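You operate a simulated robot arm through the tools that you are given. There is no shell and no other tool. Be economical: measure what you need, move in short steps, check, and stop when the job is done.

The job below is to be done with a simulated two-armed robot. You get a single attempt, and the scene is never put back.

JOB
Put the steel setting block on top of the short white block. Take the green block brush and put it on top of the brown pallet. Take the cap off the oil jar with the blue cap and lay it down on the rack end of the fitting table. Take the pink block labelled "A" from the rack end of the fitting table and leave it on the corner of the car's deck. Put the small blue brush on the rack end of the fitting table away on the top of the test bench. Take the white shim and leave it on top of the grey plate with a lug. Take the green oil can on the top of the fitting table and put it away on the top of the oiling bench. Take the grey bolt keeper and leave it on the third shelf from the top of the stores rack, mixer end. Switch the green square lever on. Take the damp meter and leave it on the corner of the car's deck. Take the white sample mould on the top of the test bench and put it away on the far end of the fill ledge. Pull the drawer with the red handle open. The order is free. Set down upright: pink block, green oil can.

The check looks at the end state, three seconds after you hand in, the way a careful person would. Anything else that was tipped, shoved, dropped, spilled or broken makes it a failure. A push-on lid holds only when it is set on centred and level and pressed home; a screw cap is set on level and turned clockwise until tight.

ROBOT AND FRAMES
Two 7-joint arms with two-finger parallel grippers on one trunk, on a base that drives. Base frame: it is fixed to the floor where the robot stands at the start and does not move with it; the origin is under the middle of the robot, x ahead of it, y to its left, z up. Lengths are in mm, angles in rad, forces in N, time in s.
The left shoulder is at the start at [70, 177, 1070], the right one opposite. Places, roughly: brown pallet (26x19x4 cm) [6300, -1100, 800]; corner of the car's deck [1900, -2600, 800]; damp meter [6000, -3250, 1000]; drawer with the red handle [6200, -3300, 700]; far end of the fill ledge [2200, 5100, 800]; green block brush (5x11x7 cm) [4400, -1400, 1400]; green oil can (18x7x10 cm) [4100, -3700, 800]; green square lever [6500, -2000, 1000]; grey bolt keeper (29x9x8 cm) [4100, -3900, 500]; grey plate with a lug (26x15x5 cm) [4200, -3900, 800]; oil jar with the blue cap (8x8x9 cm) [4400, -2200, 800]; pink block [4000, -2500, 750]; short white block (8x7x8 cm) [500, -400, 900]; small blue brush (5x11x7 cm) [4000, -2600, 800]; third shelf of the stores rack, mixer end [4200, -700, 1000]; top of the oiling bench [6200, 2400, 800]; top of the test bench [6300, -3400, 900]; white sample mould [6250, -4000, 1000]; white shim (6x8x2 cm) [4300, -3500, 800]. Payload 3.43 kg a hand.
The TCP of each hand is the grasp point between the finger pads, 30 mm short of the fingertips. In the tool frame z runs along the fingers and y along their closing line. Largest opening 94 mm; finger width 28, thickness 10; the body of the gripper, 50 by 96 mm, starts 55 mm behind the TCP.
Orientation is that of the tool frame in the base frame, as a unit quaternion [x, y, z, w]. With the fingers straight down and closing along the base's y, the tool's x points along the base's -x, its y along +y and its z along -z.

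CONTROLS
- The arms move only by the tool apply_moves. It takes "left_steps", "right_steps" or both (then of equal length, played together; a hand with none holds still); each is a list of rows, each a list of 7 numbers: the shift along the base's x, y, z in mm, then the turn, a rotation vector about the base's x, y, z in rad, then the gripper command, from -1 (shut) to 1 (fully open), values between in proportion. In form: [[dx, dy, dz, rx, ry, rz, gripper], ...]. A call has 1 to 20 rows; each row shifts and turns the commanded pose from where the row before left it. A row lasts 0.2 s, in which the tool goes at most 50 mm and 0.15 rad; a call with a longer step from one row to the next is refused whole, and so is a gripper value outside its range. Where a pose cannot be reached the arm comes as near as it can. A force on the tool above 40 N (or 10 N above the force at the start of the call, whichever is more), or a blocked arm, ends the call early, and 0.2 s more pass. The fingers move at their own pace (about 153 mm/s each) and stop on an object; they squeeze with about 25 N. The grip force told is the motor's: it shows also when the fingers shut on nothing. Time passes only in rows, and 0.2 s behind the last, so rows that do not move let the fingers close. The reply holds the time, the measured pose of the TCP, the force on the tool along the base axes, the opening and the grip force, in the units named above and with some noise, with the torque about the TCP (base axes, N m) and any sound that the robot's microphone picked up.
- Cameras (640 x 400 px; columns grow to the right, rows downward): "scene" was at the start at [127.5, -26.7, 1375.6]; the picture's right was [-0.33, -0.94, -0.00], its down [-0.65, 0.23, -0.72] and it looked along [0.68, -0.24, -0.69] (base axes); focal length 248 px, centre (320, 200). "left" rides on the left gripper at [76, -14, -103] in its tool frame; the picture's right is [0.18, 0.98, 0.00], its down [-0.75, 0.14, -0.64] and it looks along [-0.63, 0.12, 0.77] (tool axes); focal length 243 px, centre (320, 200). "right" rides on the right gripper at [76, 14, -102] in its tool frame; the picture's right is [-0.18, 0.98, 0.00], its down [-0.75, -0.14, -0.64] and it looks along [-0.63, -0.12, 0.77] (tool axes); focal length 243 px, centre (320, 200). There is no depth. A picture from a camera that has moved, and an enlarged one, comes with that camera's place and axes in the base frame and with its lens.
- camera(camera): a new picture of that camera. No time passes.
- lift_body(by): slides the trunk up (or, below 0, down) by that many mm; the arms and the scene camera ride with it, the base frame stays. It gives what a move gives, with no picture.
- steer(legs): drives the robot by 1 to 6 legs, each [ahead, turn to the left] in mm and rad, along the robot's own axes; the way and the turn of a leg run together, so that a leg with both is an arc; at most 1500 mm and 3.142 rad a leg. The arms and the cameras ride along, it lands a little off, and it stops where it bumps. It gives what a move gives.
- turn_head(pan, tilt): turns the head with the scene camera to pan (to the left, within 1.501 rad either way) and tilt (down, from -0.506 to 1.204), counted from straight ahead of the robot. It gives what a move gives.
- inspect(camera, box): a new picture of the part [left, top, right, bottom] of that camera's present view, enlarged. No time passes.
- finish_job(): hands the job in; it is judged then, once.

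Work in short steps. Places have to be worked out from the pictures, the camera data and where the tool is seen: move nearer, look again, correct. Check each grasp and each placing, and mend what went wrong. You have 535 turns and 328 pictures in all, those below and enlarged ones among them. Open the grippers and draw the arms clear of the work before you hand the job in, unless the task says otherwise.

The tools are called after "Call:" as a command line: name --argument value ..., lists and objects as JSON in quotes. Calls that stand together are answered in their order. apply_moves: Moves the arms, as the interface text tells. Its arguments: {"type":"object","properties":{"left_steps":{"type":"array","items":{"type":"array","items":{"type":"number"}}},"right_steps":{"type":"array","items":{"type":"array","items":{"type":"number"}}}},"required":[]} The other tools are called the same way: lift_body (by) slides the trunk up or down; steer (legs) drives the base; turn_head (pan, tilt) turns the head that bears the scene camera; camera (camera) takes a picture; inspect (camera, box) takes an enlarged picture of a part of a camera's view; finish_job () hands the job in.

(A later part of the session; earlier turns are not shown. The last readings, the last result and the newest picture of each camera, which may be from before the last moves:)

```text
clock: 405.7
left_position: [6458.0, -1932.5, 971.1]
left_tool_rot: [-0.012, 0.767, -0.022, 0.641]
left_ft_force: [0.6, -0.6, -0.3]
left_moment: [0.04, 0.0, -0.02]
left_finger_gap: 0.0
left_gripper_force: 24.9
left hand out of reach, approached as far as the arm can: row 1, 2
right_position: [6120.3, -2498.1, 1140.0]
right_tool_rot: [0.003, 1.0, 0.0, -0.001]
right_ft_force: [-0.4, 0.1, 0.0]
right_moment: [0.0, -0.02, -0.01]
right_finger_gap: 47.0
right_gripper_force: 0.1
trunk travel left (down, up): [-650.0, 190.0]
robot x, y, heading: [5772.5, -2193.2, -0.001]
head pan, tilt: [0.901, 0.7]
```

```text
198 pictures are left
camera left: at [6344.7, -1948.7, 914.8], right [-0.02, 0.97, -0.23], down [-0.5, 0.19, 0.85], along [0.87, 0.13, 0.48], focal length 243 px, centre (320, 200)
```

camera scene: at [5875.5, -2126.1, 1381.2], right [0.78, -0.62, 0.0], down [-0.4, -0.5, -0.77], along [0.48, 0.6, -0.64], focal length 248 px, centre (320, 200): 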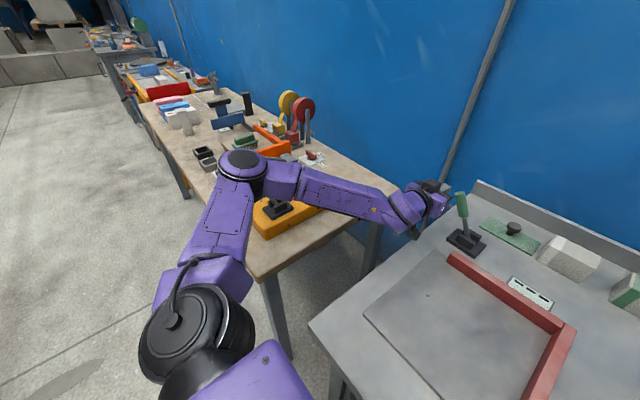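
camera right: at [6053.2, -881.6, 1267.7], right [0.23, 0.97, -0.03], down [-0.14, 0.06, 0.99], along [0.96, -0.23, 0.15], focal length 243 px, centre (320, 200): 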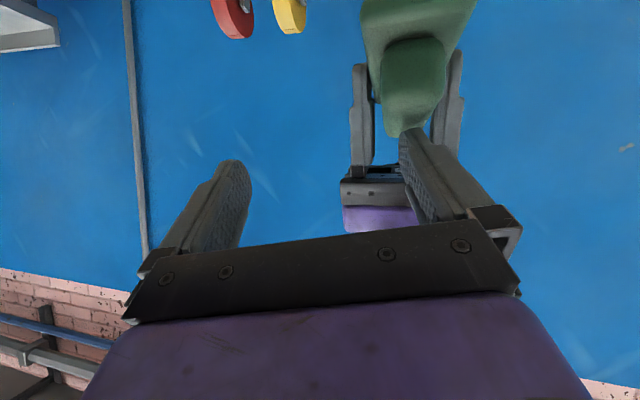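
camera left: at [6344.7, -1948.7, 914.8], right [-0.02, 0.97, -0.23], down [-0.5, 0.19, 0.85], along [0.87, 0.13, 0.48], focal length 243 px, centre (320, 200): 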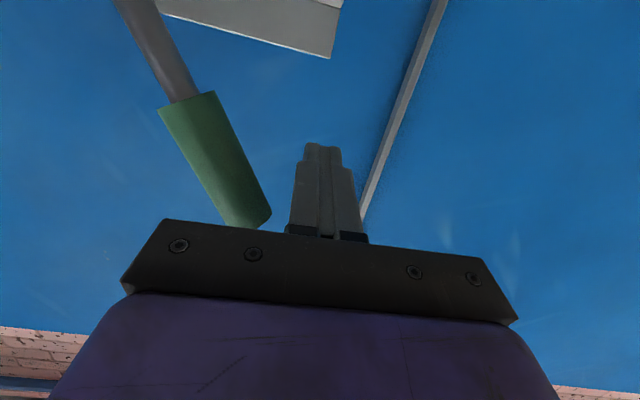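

At the reach limit; the robot goes 18 mm closer.

Call:
steer --legs '[[18, 0]]'

Call:
apply_moves --left_steps '[[6, 0, -8, 0, 0, 0, -1], [0, 0, 0, 0, 0, 0, -1]]'

Call:
camera --camera "left"

```text
clock: 406.5
left_position: [6474.7, -1932.5, 973.6]
left_tool_rot: [-0.011, 0.765, -0.022, 0.643]
left_ft_force: [-1.0, -0.5, 0.2]
left_moment: [-0.02, 0.0, 0.02]
left_finger_gap: 0.0
left_gripper_force: 25.0
right_position: [6136.5, -2499.0, 1141.6]
right_tool_rot: [0.004, 1.0, 0.001, 0.002]
right_ft_force: [0.0, -0.6, 0.4]
right_moment: [0.01, 0.0, 0.01]
right_finger_gap: 46.9
right_gripper_force: 0.1
trunk travel left (down, up): [-650.0, 190.0]
robot x, y, heading: [5791.6, -2192.1, -0.003]
head pan, tilt: [0.901, 0.7]
```

```text
clock: 407.1
left_position: [6479.7, -1942.7, 973.4]
left_tool_rot: [-0.003, 0.765, -0.027, 0.643]
left_ft_force: [-1.9, 3.3, -2.0]
left_moment: [-0.04, -0.1, -0.05]
left_finger_gap: 0.0
left_gripper_force: 25.1
left hand out of reach, approached as far as the arm can: row 1
right_position: [6137.7, -2497.4, 1141.8]
right_tool_rot: [0.003, 1.0, 0.0, 0.0]
right_ft_force: [0.0, -0.1, 0.1]
right_moment: [0.01, -0.03, 0.03]
right_finger_gap: 47.0
right_gripper_force: 0.1
trunk travel left (down, up): [-650.0, 190.0]
robot x, y, heading: [5789.8, -2192.2, -0.005]
head pan, tilt: [0.901, 0.7]
```

```text
197 pictures are left
camera left: at [6365.7, -1957.5, 913.7], right [0.0, 0.97, -0.22], down [-0.5, 0.19, 0.84], along [0.87, 0.11, 0.49], focal length 243 px, centre (320, 200)
```

left: 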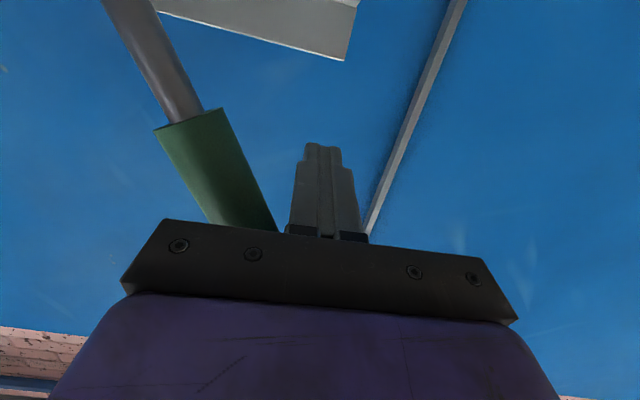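

Contact is starting. I push the lever toward −y in short rows.

Call:
apply_moves --left_steps '[[0, -15, -2, 0, 0, 0, -1], [0, -18, -2, 0, 0, 0, -1], [0, -18, 0, 0, 0, 0, -1], [0, -18, 0, 0, 0, 0, -1], [0, -18, 0, 0, 0, 0, -1], [0, 0, 0, 0, 0, 0, -1]]'

Call:
turn_head --pan 0.2 --tilt 0.55

Call:
inspect --camera "scene" --box '[220, 140, 420, 280]'

```text
clock: 408.5
left_position: [6483.6, -1959.6, 965.4]
left_tool_rot: [-0.011, 0.768, -0.023, 0.64]
left_ft_force: [0.7, -0.3, 0.1]
left_moment: [-0.03, 0.01, 0.0]
left_finger_gap: 0.0
left_gripper_force: 25.1
left hand out of reach, approached as far as the arm can: row 1, 2, 3, 4, 5
right_position: [6137.5, -2498.9, 1140.5]
right_tool_rot: [0.004, 1.0, -0.001, 0.0]
right_ft_force: [0.6, 0.5, 1.3]
right_moment: [0.02, -0.01, -0.01]
right_finger_gap: 47.1
right_gripper_force: 0.1
trunk travel left (down, up): [-650.0, 190.0]
robot x, y, heading: [5791.1, -2192.8, 0.001]
head pan, tilt: [0.901, 0.7]
```

```text
clock: 409.5
left_position: [6482.8, -1959.3, 966.0]
left_tool_rot: [-0.011, 0.768, -0.023, 0.64]
left_ft_force: [0.6, 0.1, 0.8]
left_moment: [-0.03, 0.05, 0.0]
left_finger_gap: 0.0
left_gripper_force: 24.8
right_position: [6138.2, -2497.3, 1140.7]
right_tool_rot: [0.003, 1.0, 0.0, 0.0]
right_ft_force: [0.5, -0.3, 1.0]
right_moment: [0.01, -0.01, 0.03]
right_finger_gap: 46.8
right_gripper_force: 0.0
trunk travel left (down, up): [-650.0, 190.0]
robot x, y, heading: [5793.1, -2192.4, -0.004]
head pan, tilt: [0.201, 0.55]
```

```text
2.86 times, centred on (320, 210) of scene
camera zoom: at [5929.2, -2175.0, 1394.2], right [0.2, -0.98, 0.0], down [-0.51, -0.1, -0.85], along [0.84, 0.17, -0.52], focal length 710 px, centre (320, 171)
```

zoom: 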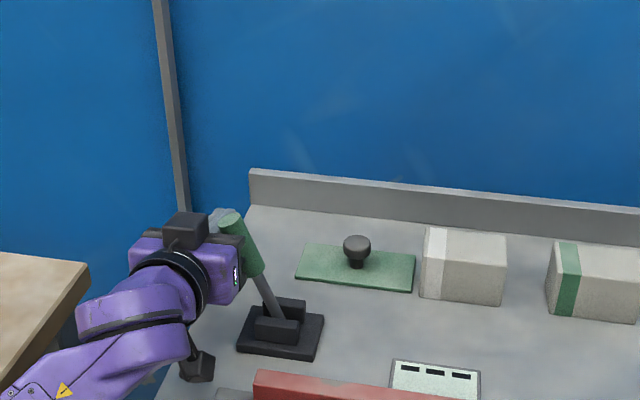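

The wrist limit holds it; I let the hand yaw to the right while pushing.

Call:
apply_moves --left_steps '[[-2, -12, 0, 0, 0, -0.1, -1], [-2, -15, 0, 0, 0, -0.1, -1], [-2, -15, 0, 0, 0, -0.1, -1], [-2, -15, 0, 0, 0, -0.1, -1], [0, 0, 0, 0, 0, 0, -1]]'

Call:
inspect --camera "scene" --box '[220, 140, 420, 280]'

```text
clock: 410.7
left_position: [6474.8, -2016.5, 965.0]
left_tool_rot: [0.141, 0.754, -0.15, 0.624]
left_ft_force: [2.2, 1.9, 0.3]
left_moment: [0.02, 0.02, 0.0]
left_finger_gap: 0.2
left_gripper_force: 25.0
right_position: [6138.3, -2498.2, 1139.7]
right_tool_rot: [0.004, 1.0, -0.001, 0.0]
right_ft_force: [-0.4, 0.3, 0.2]
right_moment: [0.03, -0.01, 0.01]
right_finger_gap: 46.9
right_gripper_force: 0.0
trunk travel left (down, up): [-650.0, 190.0]
robot x, y, heading: [5790.2, -2191.6, -0.005]
head pan, tilt: [0.201, 0.55]
```

```text
2.86 times, centred on (320, 210) of scene
camera zoom: at [5929.6, -2174.8, 1394.2], right [0.2, -0.98, 0.0], down [-0.51, -0.1, -0.85], along [0.84, 0.17, -0.52], focal length 710 px, centre (320, 171)
```

zoom: 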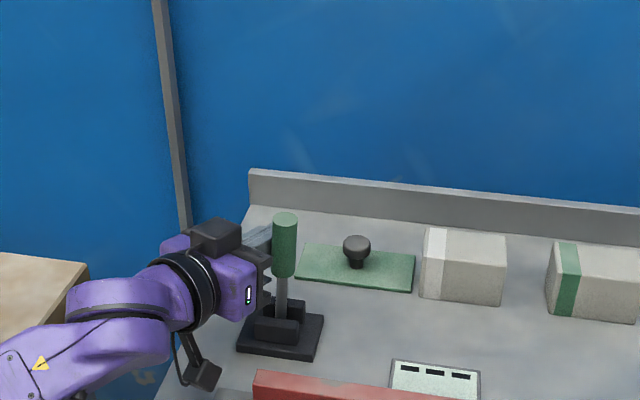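

The lever is now upright and following. I keep pushing.

Call:
apply_moves --left_steps '[[0, -15, -2, 0, 0, -0.06, -1], [0, -15, -2, 0, 0, -0.06, -1], [0, -15, -2, 0, 0, -0.06, -1], [0, -12, -2, 0, 0, -0.04, -1], [0, 0, 0, 0, 0, 0, -1]]'

Call:
inspect --camera "scene" --box '[220, 140, 420, 280]'

```text
clock: 411.7
left_position: [6477.9, -2055.5, 962.1]
left_tool_rot: [0.212, 0.736, -0.201, 0.611]
left_ft_force: [3.3, 22.1, 4.3]
left_moment: [0.23, 0.08, -0.41]
left_finger_gap: 0.0
left_gripper_force: 25.4
right_position: [6139.7, -2497.4, 1142.4]
right_tool_rot: [0.002, 1.0, 0.0, 0.001]
right_ft_force: [0.3, -0.2, -1.3]
right_moment: [0.05, 0.0, -0.01]
right_finger_gap: 46.9
right_gripper_force: 0.1
trunk travel left (down, up): [-650.0, 190.0]
robot x, y, heading: [5792.8, -2191.4, 0.01]
head pan, tilt: [0.201, 0.55]
stopped in row 4 (left hand): the force on the tool passed its limit (the readings are from after the stop); the commanded pose is now the measured one
```

```text
2.86 times, centred on (320, 210) of scene
camera zoom: at [5929.3, -2173.7, 1394.2], right [0.2, -0.98, 0.0], down [-0.51, -0.11, -0.85], along [0.83, 0.17, -0.52], focal length 710 px, centre (320, 171)
```

zoom: 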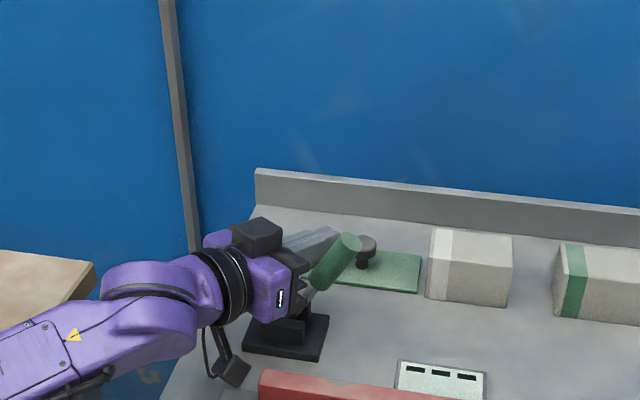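

The lever has reached its other stop. I retract the hand back along its path.

Call:
apply_moves --left_steps '[[-5, 20, 3, 0, 0, 0, -1], [-15, 25, 5, 0, 0, 0.08, -1], [-25, 15, 15, 0, 0, 0.1, -1], [-30, 10, 20, 0, 0, 0.1, -1], [-30, 10, 20, 0, 0, 0.1, -1], [-25, 5, 20, 0, 0, 0.1, -1], [0, 0, 0, 0, 0, 0, -1]]'

Call:
inspect --camera "scene" --box '[220, 140, 420, 280]'

```text
clock: 413.3
left_position: [6348.0, -1975.2, 1043.5]
left_tool_rot: [0.032, 0.765, -0.054, 0.641]
left_ft_force: [-0.8, 0.6, -0.4]
left_moment: [0.0, -0.01, -0.02]
left_finger_gap: 0.0
left_gripper_force: 24.3
right_position: [6139.4, -2497.6, 1140.4]
right_tool_rot: [0.001, 1.0, 0.0, 0.0]
right_ft_force: [-0.7, 0.8, -0.3]
right_moment: [0.0, 0.01, -0.01]
right_finger_gap: 47.1
right_gripper_force: 0.0
trunk travel left (down, up): [-650.0, 190.0]
robot x, y, heading: [5793.9, -2194.6, 0.002]
head pan, tilt: [0.201, 0.55]
```

```text
2.86 times, centred on (320, 210) of scene
camera zoom: at [5929.8, -2173.7, 1394.1], right [0.2, -0.98, 0.0], down [-0.51, -0.11, -0.85], along [0.83, 0.17, -0.52], focal length 710 px, centre (320, 171)
```

zoom: 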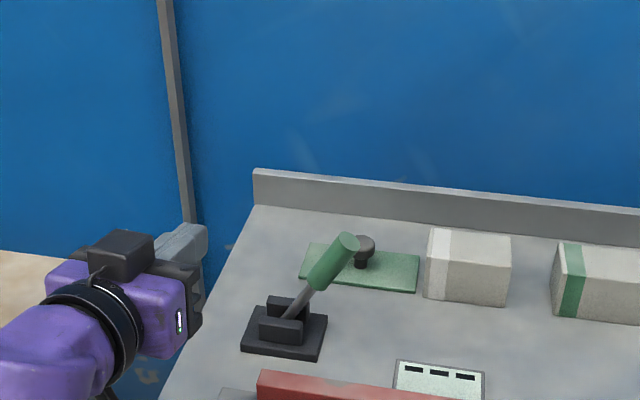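

The lever stays switched over. I return the left hand to vertical and tucked.

Call:
apply_moves --left_steps '[[-21, 4, 12, 0.012, 0.139, 0.007, -1], [-21, 4, 12, 0.012, 0.139, 0.007, -1], [-21, 4, 12, 0.012, 0.139, 0.007, -1], [-21, 5, 12, 0.012, 0.139, 0.007, -1], [-21, 5, 12, 0.012, 0.139, 0.007, 0], [-21, 5, 12, 0.012, 0.139, 0.007, 0], [-21, 6, 12, 0.012, 0.139, 0.007, 0], [-21, 6, 12, 0.012, 0.139, 0.007, 0], [-21, 6, 12, 0.012, 0.139, 0.007, 0], [-21, 6, 12, 0.012, 0.139, 0.007, 0], [0, 0, 0, 0, 0, 0, 0]]'

Call:
turn_head --pan -0.5 --tilt 0.6

Call:
camera --camera "scene"

```text
clock: 415.7
left_position: [6137.7, -1923.0, 1164.9]
left_tool_rot: [0.0, 1.0, 0.0, 0.001]
left_ft_force: [0.1, 0.4, -0.9]
left_moment: [0.02, 0.01, -0.01]
left_finger_gap: 46.9
left_gripper_force: 0.0
right_position: [6138.0, -2497.2, 1140.9]
right_tool_rot: [0.002, 1.0, -0.001, 0.0]
right_ft_force: [-0.2, 0.0, 0.4]
right_moment: [0.02, -0.01, 0.01]
right_finger_gap: 46.9
right_gripper_force: 0.0
trunk travel left (down, up): [-650.0, 190.0]
robot x, y, heading: [5796.1, -2190.6, -0.0]
head pan, tilt: [0.201, 0.55]
```

```text
clock: 416.8
left_position: [6137.0, -1923.3, 1164.3]
left_tool_rot: [0.001, 1.0, 0.0, 0.002]
left_ft_force: [0.1, 0.5, -0.3]
left_moment: [0.0, 0.0, 0.03]
left_finger_gap: 46.9
left_gripper_force: 0.1
right_position: [6138.0, -2497.6, 1141.7]
right_tool_rot: [0.001, 1.0, 0.001, 0.0]
right_ft_force: [-0.2, -0.7, 0.0]
right_moment: [-0.05, 0.02, 0.01]
right_finger_gap: 47.0
right_gripper_force: 0.0
trunk travel left (down, up): [-650.0, 190.0]
robot x, y, heading: [5794.0, -2191.8, 0.002]
head pan, tilt: [-0.499, 0.6]
```

```text
192 pictures are left
camera scene: at [5918.9, -2234.2, 1389.7], right [-0.48, -0.88, 0.0], down [-0.5, 0.27, -0.83], along [0.73, -0.39, -0.56], focal length 248 px, centre (320, 200)
```

scene: 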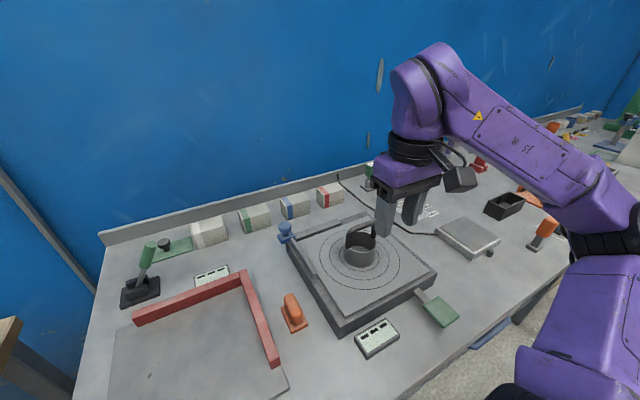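

I check the two small panels and the green paddle closely, to be sure of which lever is meant.

Call:
inspect --camera "scene" --box '[100, 220, 260, 320]'

Call:
inspect --camera "scene" --box '[320, 260, 480, 360]'

```text
4.00 times, centred on (180, 270) of scene
camera zoom: at [5918.9, -2234.2, 1389.7], right [-0.48, -0.88, 0.0], down [-0.5, 0.27, -0.83], along [0.73, -0.39, -0.56], focal length 994 px, centre (880, -80)
```

zoom: 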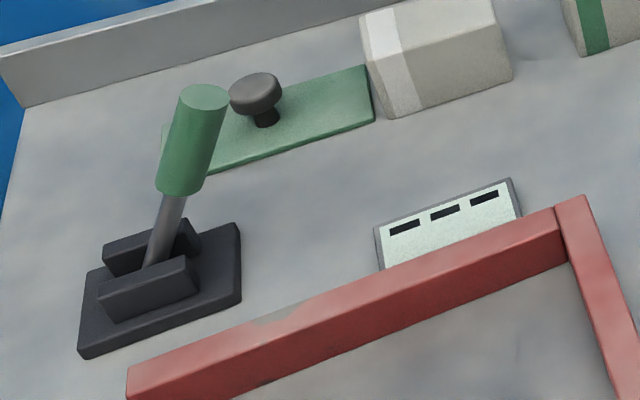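

```text
4.00 times, centred on (400, 310) of scene
camera zoom: at [5918.9, -2234.2, 1389.7], right [-0.48, -0.88, 0.0], down [-0.5, 0.27, -0.83], along [0.73, -0.39, -0.56], focal length 994 px, centre (0, -240)
```

zoom: 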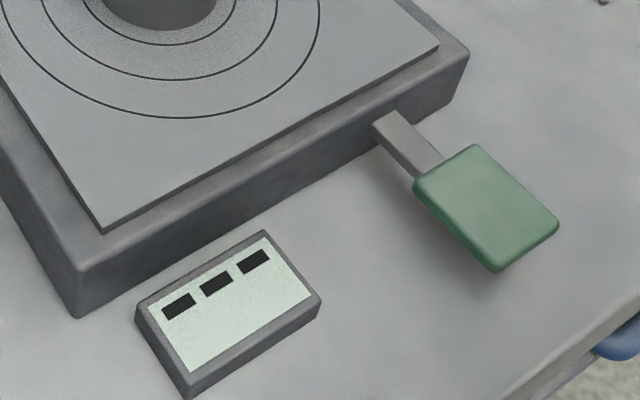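

That green lever serves the red square, so it is done. Next, the drawer with the red handle: I back off and drive along the bench to y≈−3250.

Call:
steer --legs '[[-500, 0], [0, -1.571], [1060, 0], [0, 1.571]]'

Call:
turn_head --pan 0 --tilt 0.5

Call:
camera --camera "scene"

```text
clock: 432.5
left_position: [5632.5, -2996.2, 1165.5]
left_tool_rot: [0.007, 1.0, 0.0, 0.002]
left_ft_force: [0.2, -0.4, 0.6]
left_moment: [-0.01, 0.0, -0.01]
left_finger_gap: 47.0
left_gripper_force: 0.1
right_position: [5626.4, -3567.8, 1140.6]
right_tool_rot: [0.009, 1.0, 0.001, 0.0]
right_ft_force: [-0.7, 0.7, 0.8]
right_moment: [-0.02, -0.03, -0.01]
right_finger_gap: 46.9
right_gripper_force: 0.1
trunk travel left (down, up): [-650.0, 190.0]
robot x, y, heading: [5278.3, -3257.2, -0.01]
head pan, tilt: [-0.499, 0.6]
```

```text
clock: 433.4
left_position: [5631.6, -2995.5, 1165.5]
left_tool_rot: [0.007, 1.0, 0.0, 0.001]
left_ft_force: [-0.6, -0.3, -0.5]
left_moment: [-0.02, 0.02, 0.02]
left_finger_gap: 46.9
left_gripper_force: 0.1
right_position: [5625.6, -3569.0, 1141.7]
right_tool_rot: [0.008, 1.0, 0.0, 0.0]
right_ft_force: [0.5, -0.5, -0.5]
right_moment: [0.02, 0.01, -0.02]
right_finger_gap: 47.0
right_gripper_force: 0.0
trunk travel left (down, up): [-650.0, 190.0]
robot x, y, heading: [5282.4, -3261.3, -0.011]
head pan, tilt: [0.0, 0.499]
```

```text
189 pictures are left
camera scene: at [5423.1, -3260.9, 1398.8], right [-0.01, -1.0, 0.0], down [-0.48, 0.01, -0.88], along [0.88, -0.01, -0.48], focal length 248 px, centre (320, 200)
```

scene: 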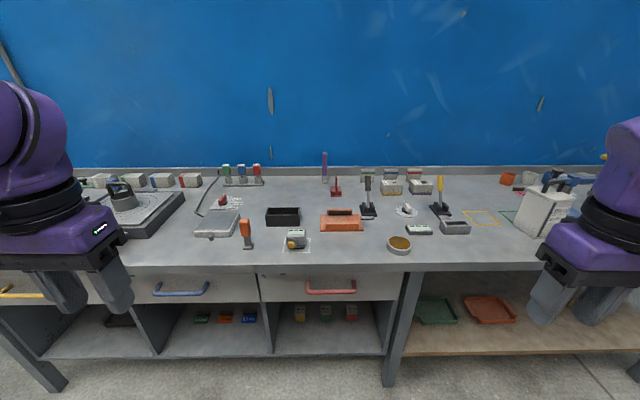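

Red drawer handle is at the middle. I enlarge the bench top's centre and right.

Call:
inspect --camera "scene" --box '[190, 165, 430, 310]'

Call:
inspect --camera "scene" --box '[400, 140, 600, 265]'

```text
2.67 times, centred on (310, 238) of scene
camera zoom: at [5423.1, -3260.9, 1398.8], right [-0.01, -1.0, 0.0], down [-0.48, 0.01, -0.88], along [0.88, -0.01, -0.48], focal length 663 px, centre (347, 100)
```

zoom: 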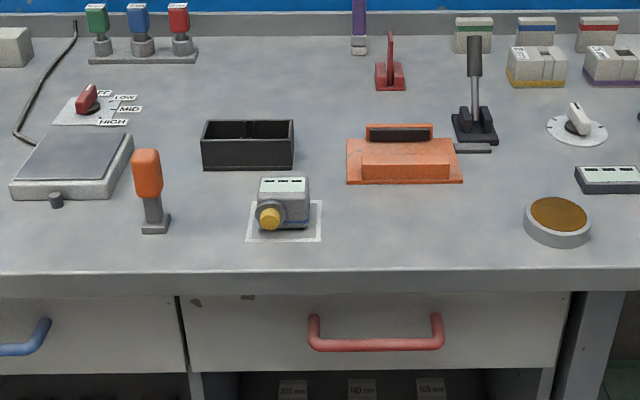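

```text
3.20 times, centred on (500, 202) of scene
camera zoom: at [5423.1, -3260.9, 1398.8], right [-0.01, -1.0, 0.0], down [-0.48, 0.01, -0.88], along [0.88, -0.01, -0.48], focal length 795 px, centre (-256, 192)
```

zoom: 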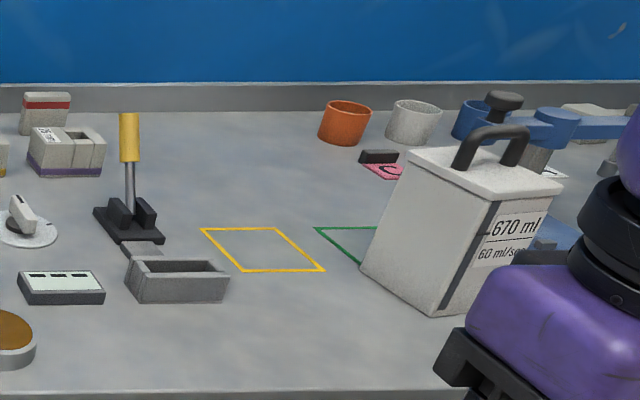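

Damp meter = grey box with yellow nose in the white outline, about [6097, −3188]. For the drawer I lower the trunk 300 mm and look at the handle again.

Call:
lift_body --by -300

Call:
inspect --camera "scene" --box '[200, 150, 440, 300]'

```text
clock: 436.4
left_position: [5631.6, -2994.8, 865.0]
left_tool_rot: [0.006, 1.0, -0.001, 0.002]
left_ft_force: [0.7, -0.5, 0.2]
left_moment: [0.02, 0.0, 0.02]
left_finger_gap: 47.1
left_gripper_force: 0.0
right_position: [5626.9, -3570.0, 841.2]
right_tool_rot: [0.009, 1.0, 0.001, 0.0]
right_ft_force: [-0.1, 0.0, 0.9]
right_moment: [0.02, -0.01, -0.02]
right_finger_gap: 46.9
right_gripper_force: 0.1
trunk travel left (down, up): [-350.0, 490.0]
robot x, y, heading: [5282.8, -3260.8, -0.01]
head pan, tilt: [0.0, 0.499]
```

```text
2.67 times, centred on (320, 225) of scene
camera zoom: at [5423.0, -3260.6, 1098.8], right [-0.01, -1.0, 0.0], down [-0.48, 0.01, -0.88], along [0.88, -0.01, -0.48], focal length 663 px, centre (320, 133)
```

zoom: 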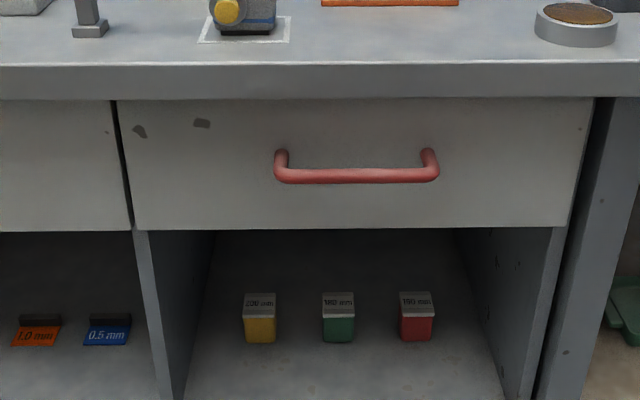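

Bar handle found at [6015, −3307, 724]. I pitch the right hand to horizontal.

Call:
apply_moves --right_steps '[[12, 8, 0, 0, -0.143, 0, 0], [12, 8, 0, 0, -0.143, 0, 0], [12, 8, 0, 0, -0.143, 0, 0], [12, 8, -5, 0, -0.143, 0, 0], [12, 8, -5, 0, -0.143, 0, 0], [12, 8, -5, 0, -0.143, 0, 0], [12, 8, -5, 0, -0.143, 0, 0], [12, 8, -5, 0, -0.143, 0, 0], [12, 8, -5, 0, -0.143, 0, 0], [12, 8, -5, 0, -0.143, 0, 0], [12, 8, -5, 0, -0.141, 0, 0], [0, 0, 0, 0, 0, 0, 0]]'

Call:
apply_moves --right_steps '[[0, 0, 0, 0.143, 0, 0, 0], [0, 0, 0, 0.143, 0, 0, 0], [0, 0, 0, 0.143, 0, 0, 0], [0, 0, 0, 0.143, 0, 0, 0], [0, 0, 0, 0.143, 0, 0, 0], [0, 0, 0, 0.143, 0, 0, 0], [0, 0, 0, 0.143, 0, 0, 0], [0, 0, 0, 0.143, 0, 0, 0], [0, 0, 0, 0.143, 0, 0, 0], [0, 0, 0, 0.143, 0, 0, 0], [0, 0, 0, 0.141, 0, 0, 0], [0, 0, 0, 0, 0, 0, 0]]'

```text
clock: 439.0
left_position: [5631.1, -2996.3, 865.2]
left_tool_rot: [0.008, 1.0, 0.001, 0.001]
left_ft_force: [0.6, 0.1, -0.7]
left_moment: [0.01, -0.04, -0.01]
left_finger_gap: 47.0
left_gripper_force: 0.0
right_position: [5760.0, -3408.6, 866.4]
right_tool_rot: [-0.029, 0.757, -0.032, 0.652]
right_ft_force: [0.1, -0.1, 0.6]
right_moment: [-0.01, 0.01, 0.04]
right_finger_gap: 46.9
right_gripper_force: 0.0
right hand out of reach, approached as far as the arm can: row 4, 5, 6, 7, 8, 9, 10, 11
trunk travel left (down, up): [-350.0, 490.0]
robot x, y, heading: [5284.9, -3258.8, -0.011]
head pan, tilt: [0.0, 0.499]
```

```text
clock: 440.3
left_position: [5631.4, -2995.4, 864.2]
left_tool_rot: [0.007, 1.0, 0.0, 0.002]
left_ft_force: [-0.6, -0.4, -0.4]
left_moment: [0.01, -0.04, -0.03]
left_finger_gap: 47.0
left_gripper_force: 0.1
right_position: [5721.2, -3370.1, 874.2]
right_tool_rot: [0.171, 0.707, 0.151, 0.67]
right_ft_force: [-0.5, 0.2, 0.1]
right_moment: [-0.02, 0.0, 0.0]
right_finger_gap: 47.1
right_gripper_force: 0.0
right hand out of reach, approached as far as the arm can: row 1, 2, 3, 4, 5, 6
trunk travel left (down, up): [-350.0, 490.0]
robot x, y, heading: [5281.2, -3259.0, -0.013]
head pan, tilt: [0.0, 0.499]
stopped in row 6 (right hand): the arm was blocked; the commanded pose is now the measured one
```

The roll that way jams. I extend the hand forward and roll the other way.

Call:
apply_moves --right_steps '[[25, -5, -10, -0.12, 0, 0, 0], [25, -5, -10, -0.12, 0, 0, 0], [25, -5, -10, -0.12, 0, 0, 0], [25, -5, -10, -0.12, 0, 0, 0], [10, 0, -10, -0.12, 0, 0, 0], [0, 0, 0, -0.12, 0, 0, 0], [0, 0, 0, -0.12, 0, 0, 0], [0, 0, 0, -0.12, 0, 0, 0], [0, 0, 0, -0.12, 0, 0, 0], [0, 0, 0, -0.12, 0, 0, 0], [0, 0, 0, 0, 0, 0, 0]]'

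Call:
camera --camera "scene"

```text
clock: 442.7
left_position: [5632.3, -2995.7, 864.5]
left_tool_rot: [0.009, 1.0, -0.001, 0.002]
left_ft_force: [1.0, 0.3, 0.6]
left_moment: [0.01, -0.02, 0.01]
left_finger_gap: 46.9
left_gripper_force: 0.0
right_position: [5804.7, -3364.8, 826.5]
right_tool_rot: [-0.236, 0.67, -0.274, 0.649]
right_ft_force: [0.1, 0.0, 0.3]
right_moment: [0.03, -0.02, 0.0]
right_finger_gap: 46.7
right_gripper_force: 0.1
right hand out of reach, approached as far as the arm can: row 1, 2, 3, 4
trunk travel left (down, up): [-350.0, 490.0]
robot x, y, heading: [5281.7, -3258.2, -0.011]
head pan, tilt: [0.0, 0.499]
```

```text
185 pictures are left
camera scene: at [5423.2, -3260.5, 1098.8], right [-0.01, -1.0, 0.0], down [-0.48, 0.01, -0.88], along [0.88, -0.01, -0.48], focal length 248 px, centre (320, 200)
```

scene: 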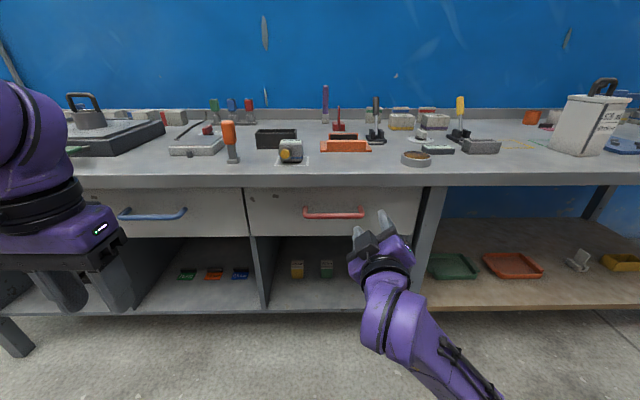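

This direction works; I finish the roll so the fingers close vertically.

Call:
apply_moves --right_steps '[[0, 0, 0, -0.138, 0.003, 0.01, 0], [0, 0, 0, -0.138, 0.003, 0.01, 0], [0, 0, 0, -0.138, 0.003, 0.01, 0], [0, 5, -5, -0.138, 0.003, 0.01, 0], [0, 5, -10, -0.138, 0.003, 0.01, 0], [0, 5, -10, -0.138, 0.003, 0.01, 0], [0, 5, -10, 0, 0, 0, 0], [0, 0, 0, 0, 0, 0, 0]]'

Call:
camera --camera "right"

```text
clock: 444.5
left_position: [5632.5, -2995.1, 864.8]
left_tool_rot: [0.008, 1.0, 0.0, 0.002]
left_ft_force: [-0.5, 0.0, -0.4]
left_moment: [0.02, 0.03, -0.01]
left_finger_gap: 47.3
left_gripper_force: 0.0
right_position: [5806.2, -3343.3, 790.4]
right_tool_rot: [0.499, -0.5, 0.501, -0.501]
right_ft_force: [0.1, 1.2, 0.4]
right_moment: [0.03, 0.02, -0.02]
right_finger_gap: 46.7
right_gripper_force: 0.1
trunk travel left (down, up): [-350.0, 490.0]
robot x, y, heading: [5282.3, -3261.6, -0.01]
head pan, tilt: [0.0, 0.499]
```

```text
184 pictures are left
camera right: at [5704.2, -3419.7, 775.0], right [0.0, 0.19, -0.98], down [-0.64, 0.75, 0.14], along [0.77, 0.63, 0.12], focal length 243 px, centre (320, 200)
```

right: 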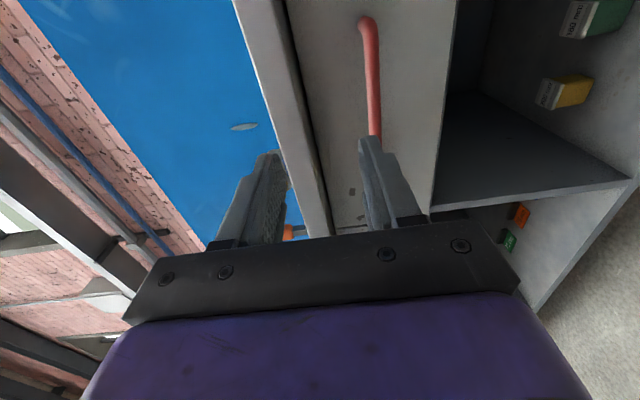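

Orientation is right. I lower the trunk 62 mm, centre on the bar, and drive 150 mm ahead.

Call:
lift_body --by -62

Call:
apply_moves --right_steps '[[0, 15, 0, 0, 0, 0, 0.4], [0, 15, 0, 0, 0, 0, 0.4], [0, 0, 0, 0, 0, 0, 0.4]]'

Call:
steer --legs '[[150, 0.01]]'

Call:
camera --camera "right"

```text
clock: 445.6
left_position: [5632.1, -2995.7, 803.6]
left_tool_rot: [0.008, 1.0, -0.001, 0.002]
left_ft_force: [-0.3, -0.4, 0.2]
left_moment: [-0.03, 0.01, -0.03]
left_finger_gap: 46.9
left_gripper_force: 0.0
right_position: [5805.7, -3344.1, 728.2]
right_tool_rot: [-0.498, 0.501, -0.5, 0.502]
right_ft_force: [0.5, -0.2, 0.6]
right_moment: [-0.01, 0.01, -0.02]
right_finger_gap: 47.3
right_gripper_force: 0.1
trunk travel left (down, up): [-288.0, 552.0]
robot x, y, heading: [5287.0, -3256.5, -0.013]
head pan, tilt: [0.0, 0.499]
```

```text
clock: 446.4
left_position: [5632.1, -2995.6, 802.9]
left_tool_rot: [0.008, 1.0, 0.0, 0.003]
left_ft_force: [-0.1, 0.5, -0.4]
left_moment: [-0.04, -0.01, -0.04]
left_finger_gap: 46.9
left_gripper_force: 0.1
right_position: [5805.2, -3314.6, 729.4]
right_tool_rot: [-0.498, 0.502, -0.499, 0.501]
right_ft_force: [0.5, -0.1, -0.2]
right_moment: [-0.03, -0.01, -0.03]
right_finger_gap: 65.7
right_gripper_force: 0.0
trunk travel left (down, up): [-288.0, 552.0]
robot x, y, heading: [5280.6, -3257.7, -0.009]
head pan, tilt: [0.0, 0.499]
```

```text
clock: 447.7
left_position: [5777.0, -2992.0, 801.6]
left_tool_rot: [0.003, 1.0, 0.0, 0.002]
left_ft_force: [0.4, 0.0, -0.3]
left_moment: [-0.01, 0.0, -0.02]
left_finger_gap: 46.8
left_gripper_force: 0.0
right_position: [5953.4, -3309.0, 728.5]
right_tool_rot: [-0.501, 0.499, -0.497, 0.503]
right_ft_force: [-0.3, 0.2, -1.0]
right_moment: [0.01, -0.01, 0.03]
right_finger_gap: 65.5
right_gripper_force: 0.0
trunk travel left (down, up): [-288.0, 552.0]
robot x, y, heading: [5430.1, -3263.4, 0.001]
head pan, tilt: [0.0, 0.499]
```

```text
183 pictures are left
camera right: at [5852.9, -3386.2, 712.4], right [0.0, 0.19, -0.98], down [-0.65, 0.75, 0.14], along [0.76, 0.64, 0.12], focal length 243 px, centre (320, 200)
```

right: 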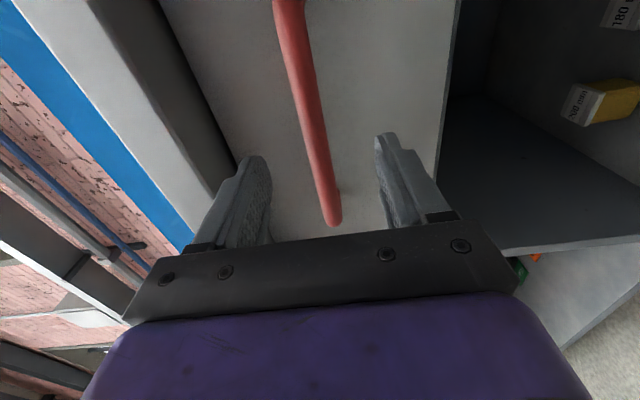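

The bar runs between the fingers. I drive 52 mm more and close.

Call:
steer --legs '[[50, 0]]'

Call:
camera --camera "right"

```text
clock: 448.6
left_position: [5826.8, -2992.2, 802.7]
left_tool_rot: [0.003, 1.0, 0.001, 0.002]
left_ft_force: [0.8, -0.4, -1.0]
left_moment: [-0.02, 0.0, 0.02]
left_finger_gap: 47.0
left_gripper_force: 0.1
right_position: [6002.0, -3309.2, 727.7]
right_tool_rot: [-0.5, 0.499, -0.497, 0.504]
right_ft_force: [0.1, 0.1, -0.4]
right_moment: [0.03, -0.02, 0.02]
right_finger_gap: 65.7
right_gripper_force: 0.1
trunk travel left (down, up): [-288.0, 552.0]
robot x, y, heading: [5483.4, -3256.5, -0.003]
head pan, tilt: [0.0, 0.499]
```

```text
182 pictures are left
camera right: at [5902.7, -3386.4, 712.3], right [0.0, 0.19, -0.98], down [-0.65, 0.75, 0.15], along [0.76, 0.64, 0.12], focal length 243 px, centre (320, 200)
```

right: 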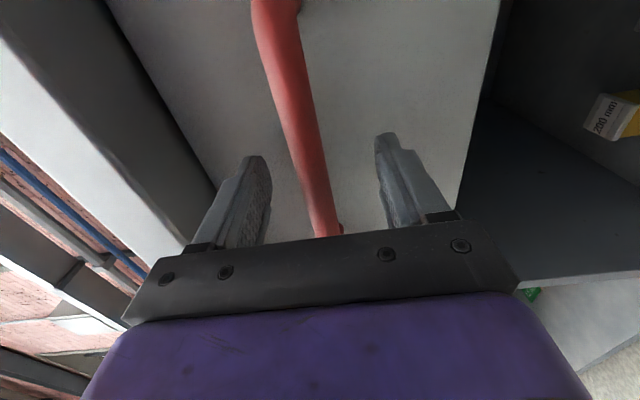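

I advance 9 mm with the arm, raise 4, and close on the bar.

Call:
apply_moves --right_steps '[[5, 0, 3, 0, 0, 0, 0.4], [4, 0, 1, 0, 0, 0, 0.4], [0, 0, 0, 0, 0, 0, 0.4], [0, 0, 0, 0, 0, 0, -1], [0, 0, 0, 0, 0, 0, -1], [0, 0, 0, 0, 0, 0, -1], [0, 0, 0, 0, 0, 0, -1]]'

Call:
camera --camera "right"

```text
clock: 450.2
left_position: [5826.3, -2992.3, 802.6]
left_tool_rot: [0.003, 1.0, 0.0, 0.0]
left_ft_force: [-0.6, -0.8, 0.0]
left_moment: [0.05, -0.01, 0.01]
left_finger_gap: 46.9
left_gripper_force: 0.0
right_position: [6012.8, -3309.2, 730.9]
right_tool_rot: [-0.502, 0.5, -0.496, 0.503]
right_ft_force: [-12.5, 0.5, -20.5]
right_moment: [-0.38, -0.12, -0.5]
right_finger_gap: 20.2
right_gripper_force: 44.6
trunk travel left (down, up): [-288.0, 552.0]
robot x, y, heading: [5480.5, -3261.5, 0.004]
head pan, tilt: [0.0, 0.499]
```

```text
181 pictures are left
camera right: at [5911.7, -3386.9, 715.1], right [-0.01, 0.19, -0.98], down [-0.65, 0.75, 0.15], along [0.76, 0.64, 0.12], focal length 243 px, centre (320, 200)
```

right: 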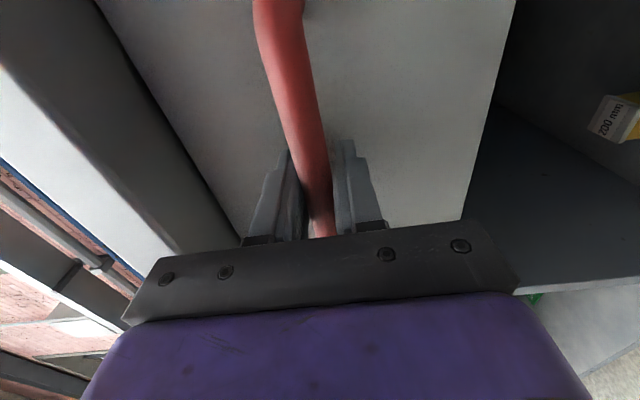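

Gripped on the bar. I relax the side load a little and drive back to pull the drawer.

Call:
apply_moves --right_steps '[[-3, 0, -4, 0, 0, 0, -1], [0, 0, 0, 0, 0, 0, -1]]'

Call:
steer --legs '[[-120, 0]]'

Call:
camera --camera "scene"

```text
clock: 450.8
left_position: [5826.3, -2992.2, 803.2]
left_tool_rot: [0.003, 1.0, 0.0, 0.001]
left_ft_force: [-0.4, -0.2, 0.3]
left_moment: [0.04, 0.02, -0.01]
left_finger_gap: 47.2
left_gripper_force: 0.0
right_position: [6010.1, -3310.5, 730.3]
right_tool_rot: [-0.499, 0.498, -0.498, 0.505]
right_ft_force: [2.3, -0.2, 3.5]
right_moment: [-0.41, -0.05, -0.06]
right_finger_gap: 20.3
right_gripper_force: 44.9
trunk travel left (down, up): [-288.0, 552.0]
robot x, y, heading: [5482.0, -3261.0, -0.003]
head pan, tilt: [0.0, 0.499]
```

```text
clock: 452.1
left_position: [5705.7, -2993.7, 803.7]
left_tool_rot: [0.003, 1.0, 0.0, 0.002]
left_ft_force: [-0.5, -0.8, -0.1]
left_moment: [0.0, -0.02, 0.06]
left_finger_gap: 46.9
left_gripper_force: 0.1
right_position: [5888.8, -3310.5, 730.3]
right_tool_rot: [-0.499, 0.499, -0.498, 0.504]
right_ft_force: [-0.4, -3.5, 16.9]
right_moment: [-0.42, 0.14, 0.75]
right_finger_gap: 20.3
right_gripper_force: 44.9
trunk travel left (down, up): [-288.0, 552.0]
robot x, y, heading: [5357.4, -3261.2, -0.006]
head pan, tilt: [0.0, 0.499]
```

```text
180 pictures are left
camera scene: at [5498.4, -3260.3, 1037.2], right [0.0, -1.0, 0.0], down [-0.48, 0.0, -0.88], along [0.88, 0.0, -0.48], focal length 248 px, centre (320, 200)
```

scene: 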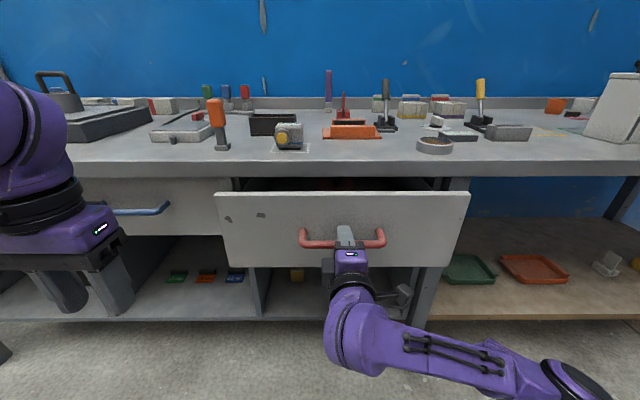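

The drawer slides. I pull another 130 mm.

Call:
steer --legs '[[-130, 0]]'

Call:
camera --camera "scene"

```text
clock: 453.4
left_position: [5575.4, -2992.8, 803.3]
left_tool_rot: [0.003, 1.0, 0.001, 0.003]
left_ft_force: [0.0, -0.3, 0.8]
left_moment: [0.0, 0.04, 0.03]
left_finger_gap: 47.0
left_gripper_force: 0.0
right_position: [5759.3, -3310.4, 729.3]
right_tool_rot: [-0.499, 0.498, -0.498, 0.505]
right_ft_force: [-0.3, -9.1, 12.0]
right_moment: [-0.57, 0.05, -0.11]
right_finger_gap: 20.3
right_gripper_force: 44.5
trunk travel left (down, up): [-288.0, 552.0]
robot x, y, heading: [5227.8, -3259.6, -0.001]
head pan, tilt: [0.0, 0.499]
```

```text
179 pictures are left
camera scene: at [5368.4, -3260.7, 1037.0], right [0.0, -1.0, 0.0], down [-0.48, 0.0, -0.88], along [0.88, 0.0, -0.48], focal length 248 px, centre (320, 200)
```

scene: 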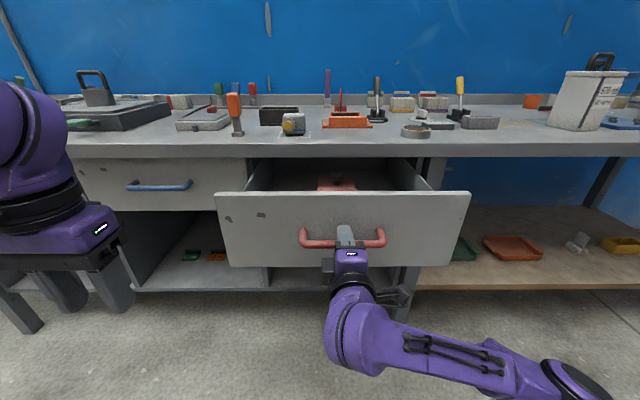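

250 mm open. I pull another 70 mm to be safe and see whether it stops.

Call:
steer --legs '[[-70, 0]]'

Call:
camera --camera "scene"

```text
clock: 454.4
left_position: [5506.4, -2992.7, 803.4]
left_tool_rot: [0.003, 1.0, 0.001, 0.001]
left_ft_force: [0.2, -0.4, 0.3]
left_moment: [0.03, 0.0, 0.02]
left_finger_gap: 47.0
left_gripper_force: 0.1
right_position: [5689.8, -3311.6, 731.7]
right_tool_rot: [-0.499, 0.499, -0.498, 0.504]
right_ft_force: [-0.4, -13.7, 6.2]
right_moment: [-0.56, 0.03, -0.93]
right_finger_gap: 20.5
right_gripper_force: 45.1
trunk travel left (down, up): [-288.0, 552.0]
robot x, y, heading: [5155.7, -3262.3, -0.004]
head pan, tilt: [0.0, 0.499]
```

```text
178 pictures are left
camera scene: at [5299.4, -3260.9, 1037.0], right [0.0, -1.0, 0.0], down [-0.48, 0.0, -0.88], along [0.88, 0.0, -0.48], focal length 248 px, centre (320, 200)
```

scene: 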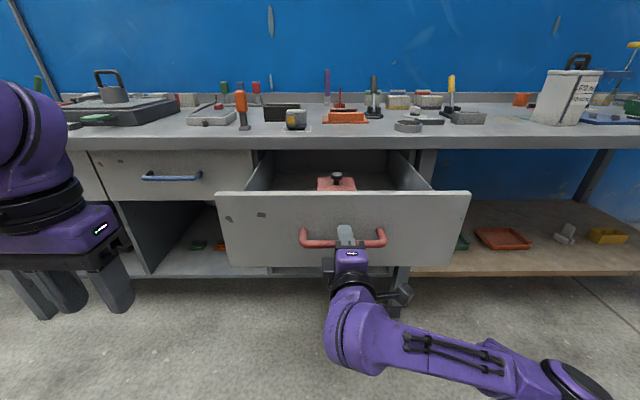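

320 mm open, plenty. I open the hand and back away.

Call:
apply_moves --right_steps '[[0, 0, 0, 0, 0, 0, 0], [0, 0, 0, 0, 0, 0, 0.4], [0, 0, 0, 0, 0, 0, 0.4], [0, 0, 0, 0, 0, 0, 0.4]]'

Call:
steer --legs '[[-150, 0]]'

Call:
camera --camera "scene"

```text
clock: 455.4
left_position: [5506.8, -2992.7, 801.8]
left_tool_rot: [0.004, 1.0, 0.0, 0.003]
left_ft_force: [-1.0, 0.3, -0.2]
left_moment: [0.04, 0.02, -0.02]
left_finger_gap: 46.9
left_gripper_force: 0.1
right_position: [5689.9, -3310.9, 729.0]
right_tool_rot: [-0.498, 0.499, -0.499, 0.504]
right_ft_force: [0.9, 0.4, -1.1]
right_moment: [-0.01, 0.02, 0.05]
right_finger_gap: 65.6
right_gripper_force: 0.0
trunk travel left (down, up): [-288.0, 552.0]
robot x, y, heading: [5162.9, -3263.3, 0.001]
head pan, tilt: [0.0, 0.499]
```

```text
clock: 456.8
left_position: [5357.1, -2993.0, 803.3]
left_tool_rot: [0.004, 1.0, 0.001, 0.002]
left_ft_force: [-0.3, -0.2, 0.7]
left_moment: [0.0, 0.0, -0.03]
left_finger_gap: 46.9
left_gripper_force: 0.0
right_position: [5539.3, -3311.2, 730.7]
right_tool_rot: [-0.498, 0.499, -0.5, 0.503]
right_ft_force: [-0.4, 0.5, 0.5]
right_moment: [-0.02, 0.05, -0.02]
right_finger_gap: 65.6
right_gripper_force: 0.1
trunk travel left (down, up): [-288.0, 552.0]
robot x, y, heading: [5009.9, -3259.3, -0.008]
head pan, tilt: [0.0, 0.499]
```

```text
177 pictures are left
camera scene: at [5148.9, -3259.3, 1036.9], right [0.0, -1.0, 0.0], down [-0.48, 0.0, -0.88], along [0.88, 0.0, -0.48], focal length 248 px, centre (320, 200)
```

scene: 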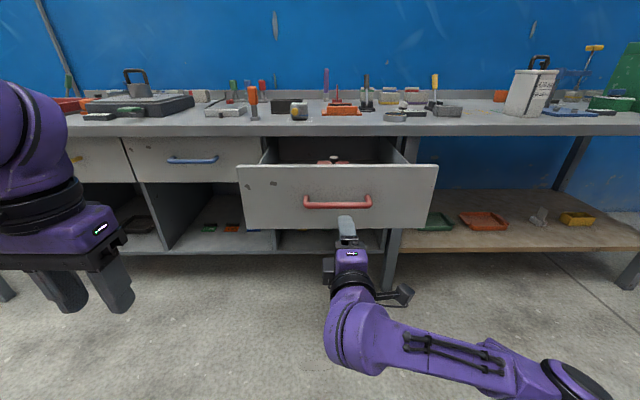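

Drawer is done. I bring the right hand back to vertical and tucked, then raise the trunk.

Call:
apply_moves --right_steps '[[0, -16, 3, 0.0806, 0.0806, -0.0806, 0], [0, -16, 3, 0.0806, 0.0806, -0.0806, 0], [-10, -16, 3, 0.0806, 0.0806, -0.0806, 0], [-14, -16, 3, 0.0806, 0.0806, -0.0806, 0], [-14, -16, 3, 0.0806, 0.0806, -0.0806, 0], [-14, -16, 3, 0.0806, 0.0806, -0.0806, 0], [-14, -17, 3, 0.0806, 0.0806, -0.0806, 0], [-14, -17, 3, 0.0806, 0.0806, -0.0806, 0], [-14, -17, 3, 0.0806, 0.0806, -0.0806, 0], [-14, -17, 3, 0.0806, 0.0806, -0.0806, 0], [-14, -17, 3, 0.0806, 0.0806, -0.0806, 0], [-14, -17, 3, 0.0806, 0.0806, -0.0806, 0], [-14, -17, 3, 0.0806, 0.0806, -0.0806, 0], [-14, -17, 0, 0.0806, 0.0806, -0.0806, 0], [-14, -17, 0, 0.0806, 0.0806, -0.0806, 0], [0, 0, 0, 0, 0, 0, 0]]'

Call:
lift_body --by 362

Call:
camera --camera "scene"

```text
clock: 460.1
left_position: [5356.2, -2992.8, 802.8]
left_tool_rot: [0.005, 1.0, 0.0, 0.002]
left_ft_force: [-0.8, -0.5, -0.6]
left_moment: [0.01, 0.01, 0.04]
left_finger_gap: 47.2
left_gripper_force: 0.1
right_position: [5361.0, -3560.0, 767.9]
right_tool_rot: [0.004, 1.0, -0.001, 0.001]
right_ft_force: [-0.4, 0.3, 0.5]
right_moment: [-0.01, 0.0, -0.01]
right_finger_gap: 47.1
right_gripper_force: 0.1
trunk travel left (down, up): [-288.0, 552.0]
robot x, y, heading: [5009.2, -3261.1, -0.011]
head pan, tilt: [0.0, 0.499]
```

```text
clock: 463.7
left_position: [5357.0, -2992.2, 1163.9]
left_tool_rot: [0.004, 1.0, 0.0, 0.002]
left_ft_force: [-0.3, -0.7, -0.6]
left_moment: [-0.01, -0.03, -0.01]
left_finger_gap: 47.2
left_gripper_force: 0.0
right_position: [5360.6, -3561.4, 1129.9]
right_tool_rot: [0.003, 1.0, -0.002, 0.001]
right_ft_force: [0.6, -0.6, 0.8]
right_moment: [0.01, 0.04, 0.01]
right_finger_gap: 47.2
right_gripper_force: 0.1
trunk travel left (down, up): [-650.0, 190.0]
robot x, y, heading: [5007.4, -3260.6, -0.004]
head pan, tilt: [0.0, 0.499]
```

```text
176 pictures are left
camera scene: at [5149.5, -3259.4, 1398.7], right [0.0, -1.0, 0.0], down [-0.48, 0.0, -0.88], along [0.88, 0.0, -0.48], focal length 248 px, centre (320, 200)
```

scene: 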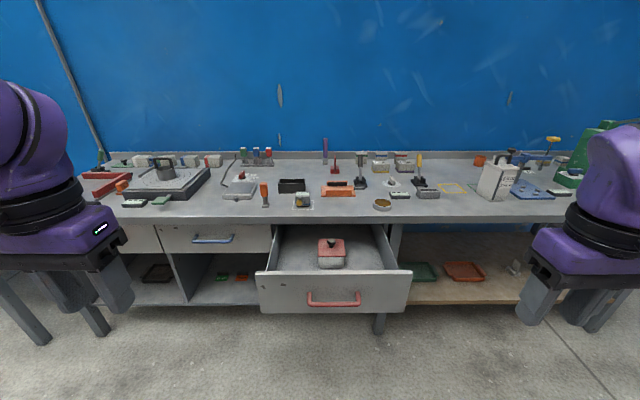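

Next, the oil jar's cap from the east side of the fitting table. I drive to (5005, −2200) and face west.

Call:
steer --legs '[[0, 1.575], [1060, 0], [0, 1.571]]'

Call:
camera --camera "scene"

```text
clock: 472.9
left_position: [4720.7, -1870.7, 1164.8]
left_tool_rot: [0.71, -0.704, -0.002, -0.002]
left_ft_force: [-0.8, 0.4, 0.1]
left_moment: [-0.01, -0.02, 0.01]
left_finger_gap: 46.9
left_gripper_force: 0.1
right_position: [5290.2, -1853.5, 1130.5]
right_tool_rot: [0.711, -0.703, 0.0, -0.003]
right_ft_force: [0.2, 1.1, -0.5]
right_moment: [-0.02, 0.03, 0.01]
right_finger_gap: 46.8
right_gripper_force: 0.0
trunk travel left (down, up): [-650.0, 190.0]
robot x, y, heading: [4993.8, -2210.8, 1.581]
head pan, tilt: [0.0, 0.499]
stopped in leg 2: the robot was blocked; the commanded pose is now the measured one
```

```text
175 pictures are left
camera scene: at [4992.0, -2071.3, 1399.0], right [1.0, 0.01, 0.0], down [0.01, -0.48, -0.88], along [-0.01, 0.88, -0.48], focal length 248 px, centre (320, 200)
```

scene: 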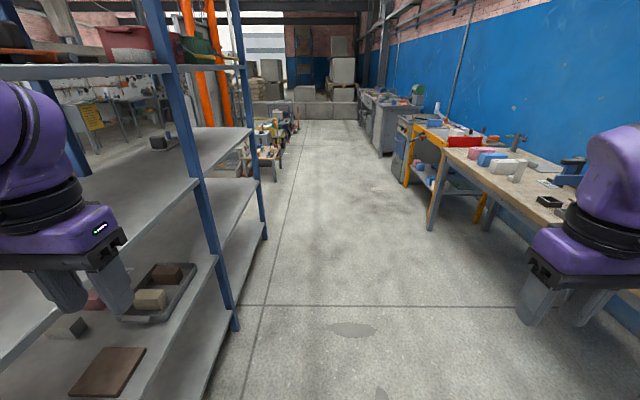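

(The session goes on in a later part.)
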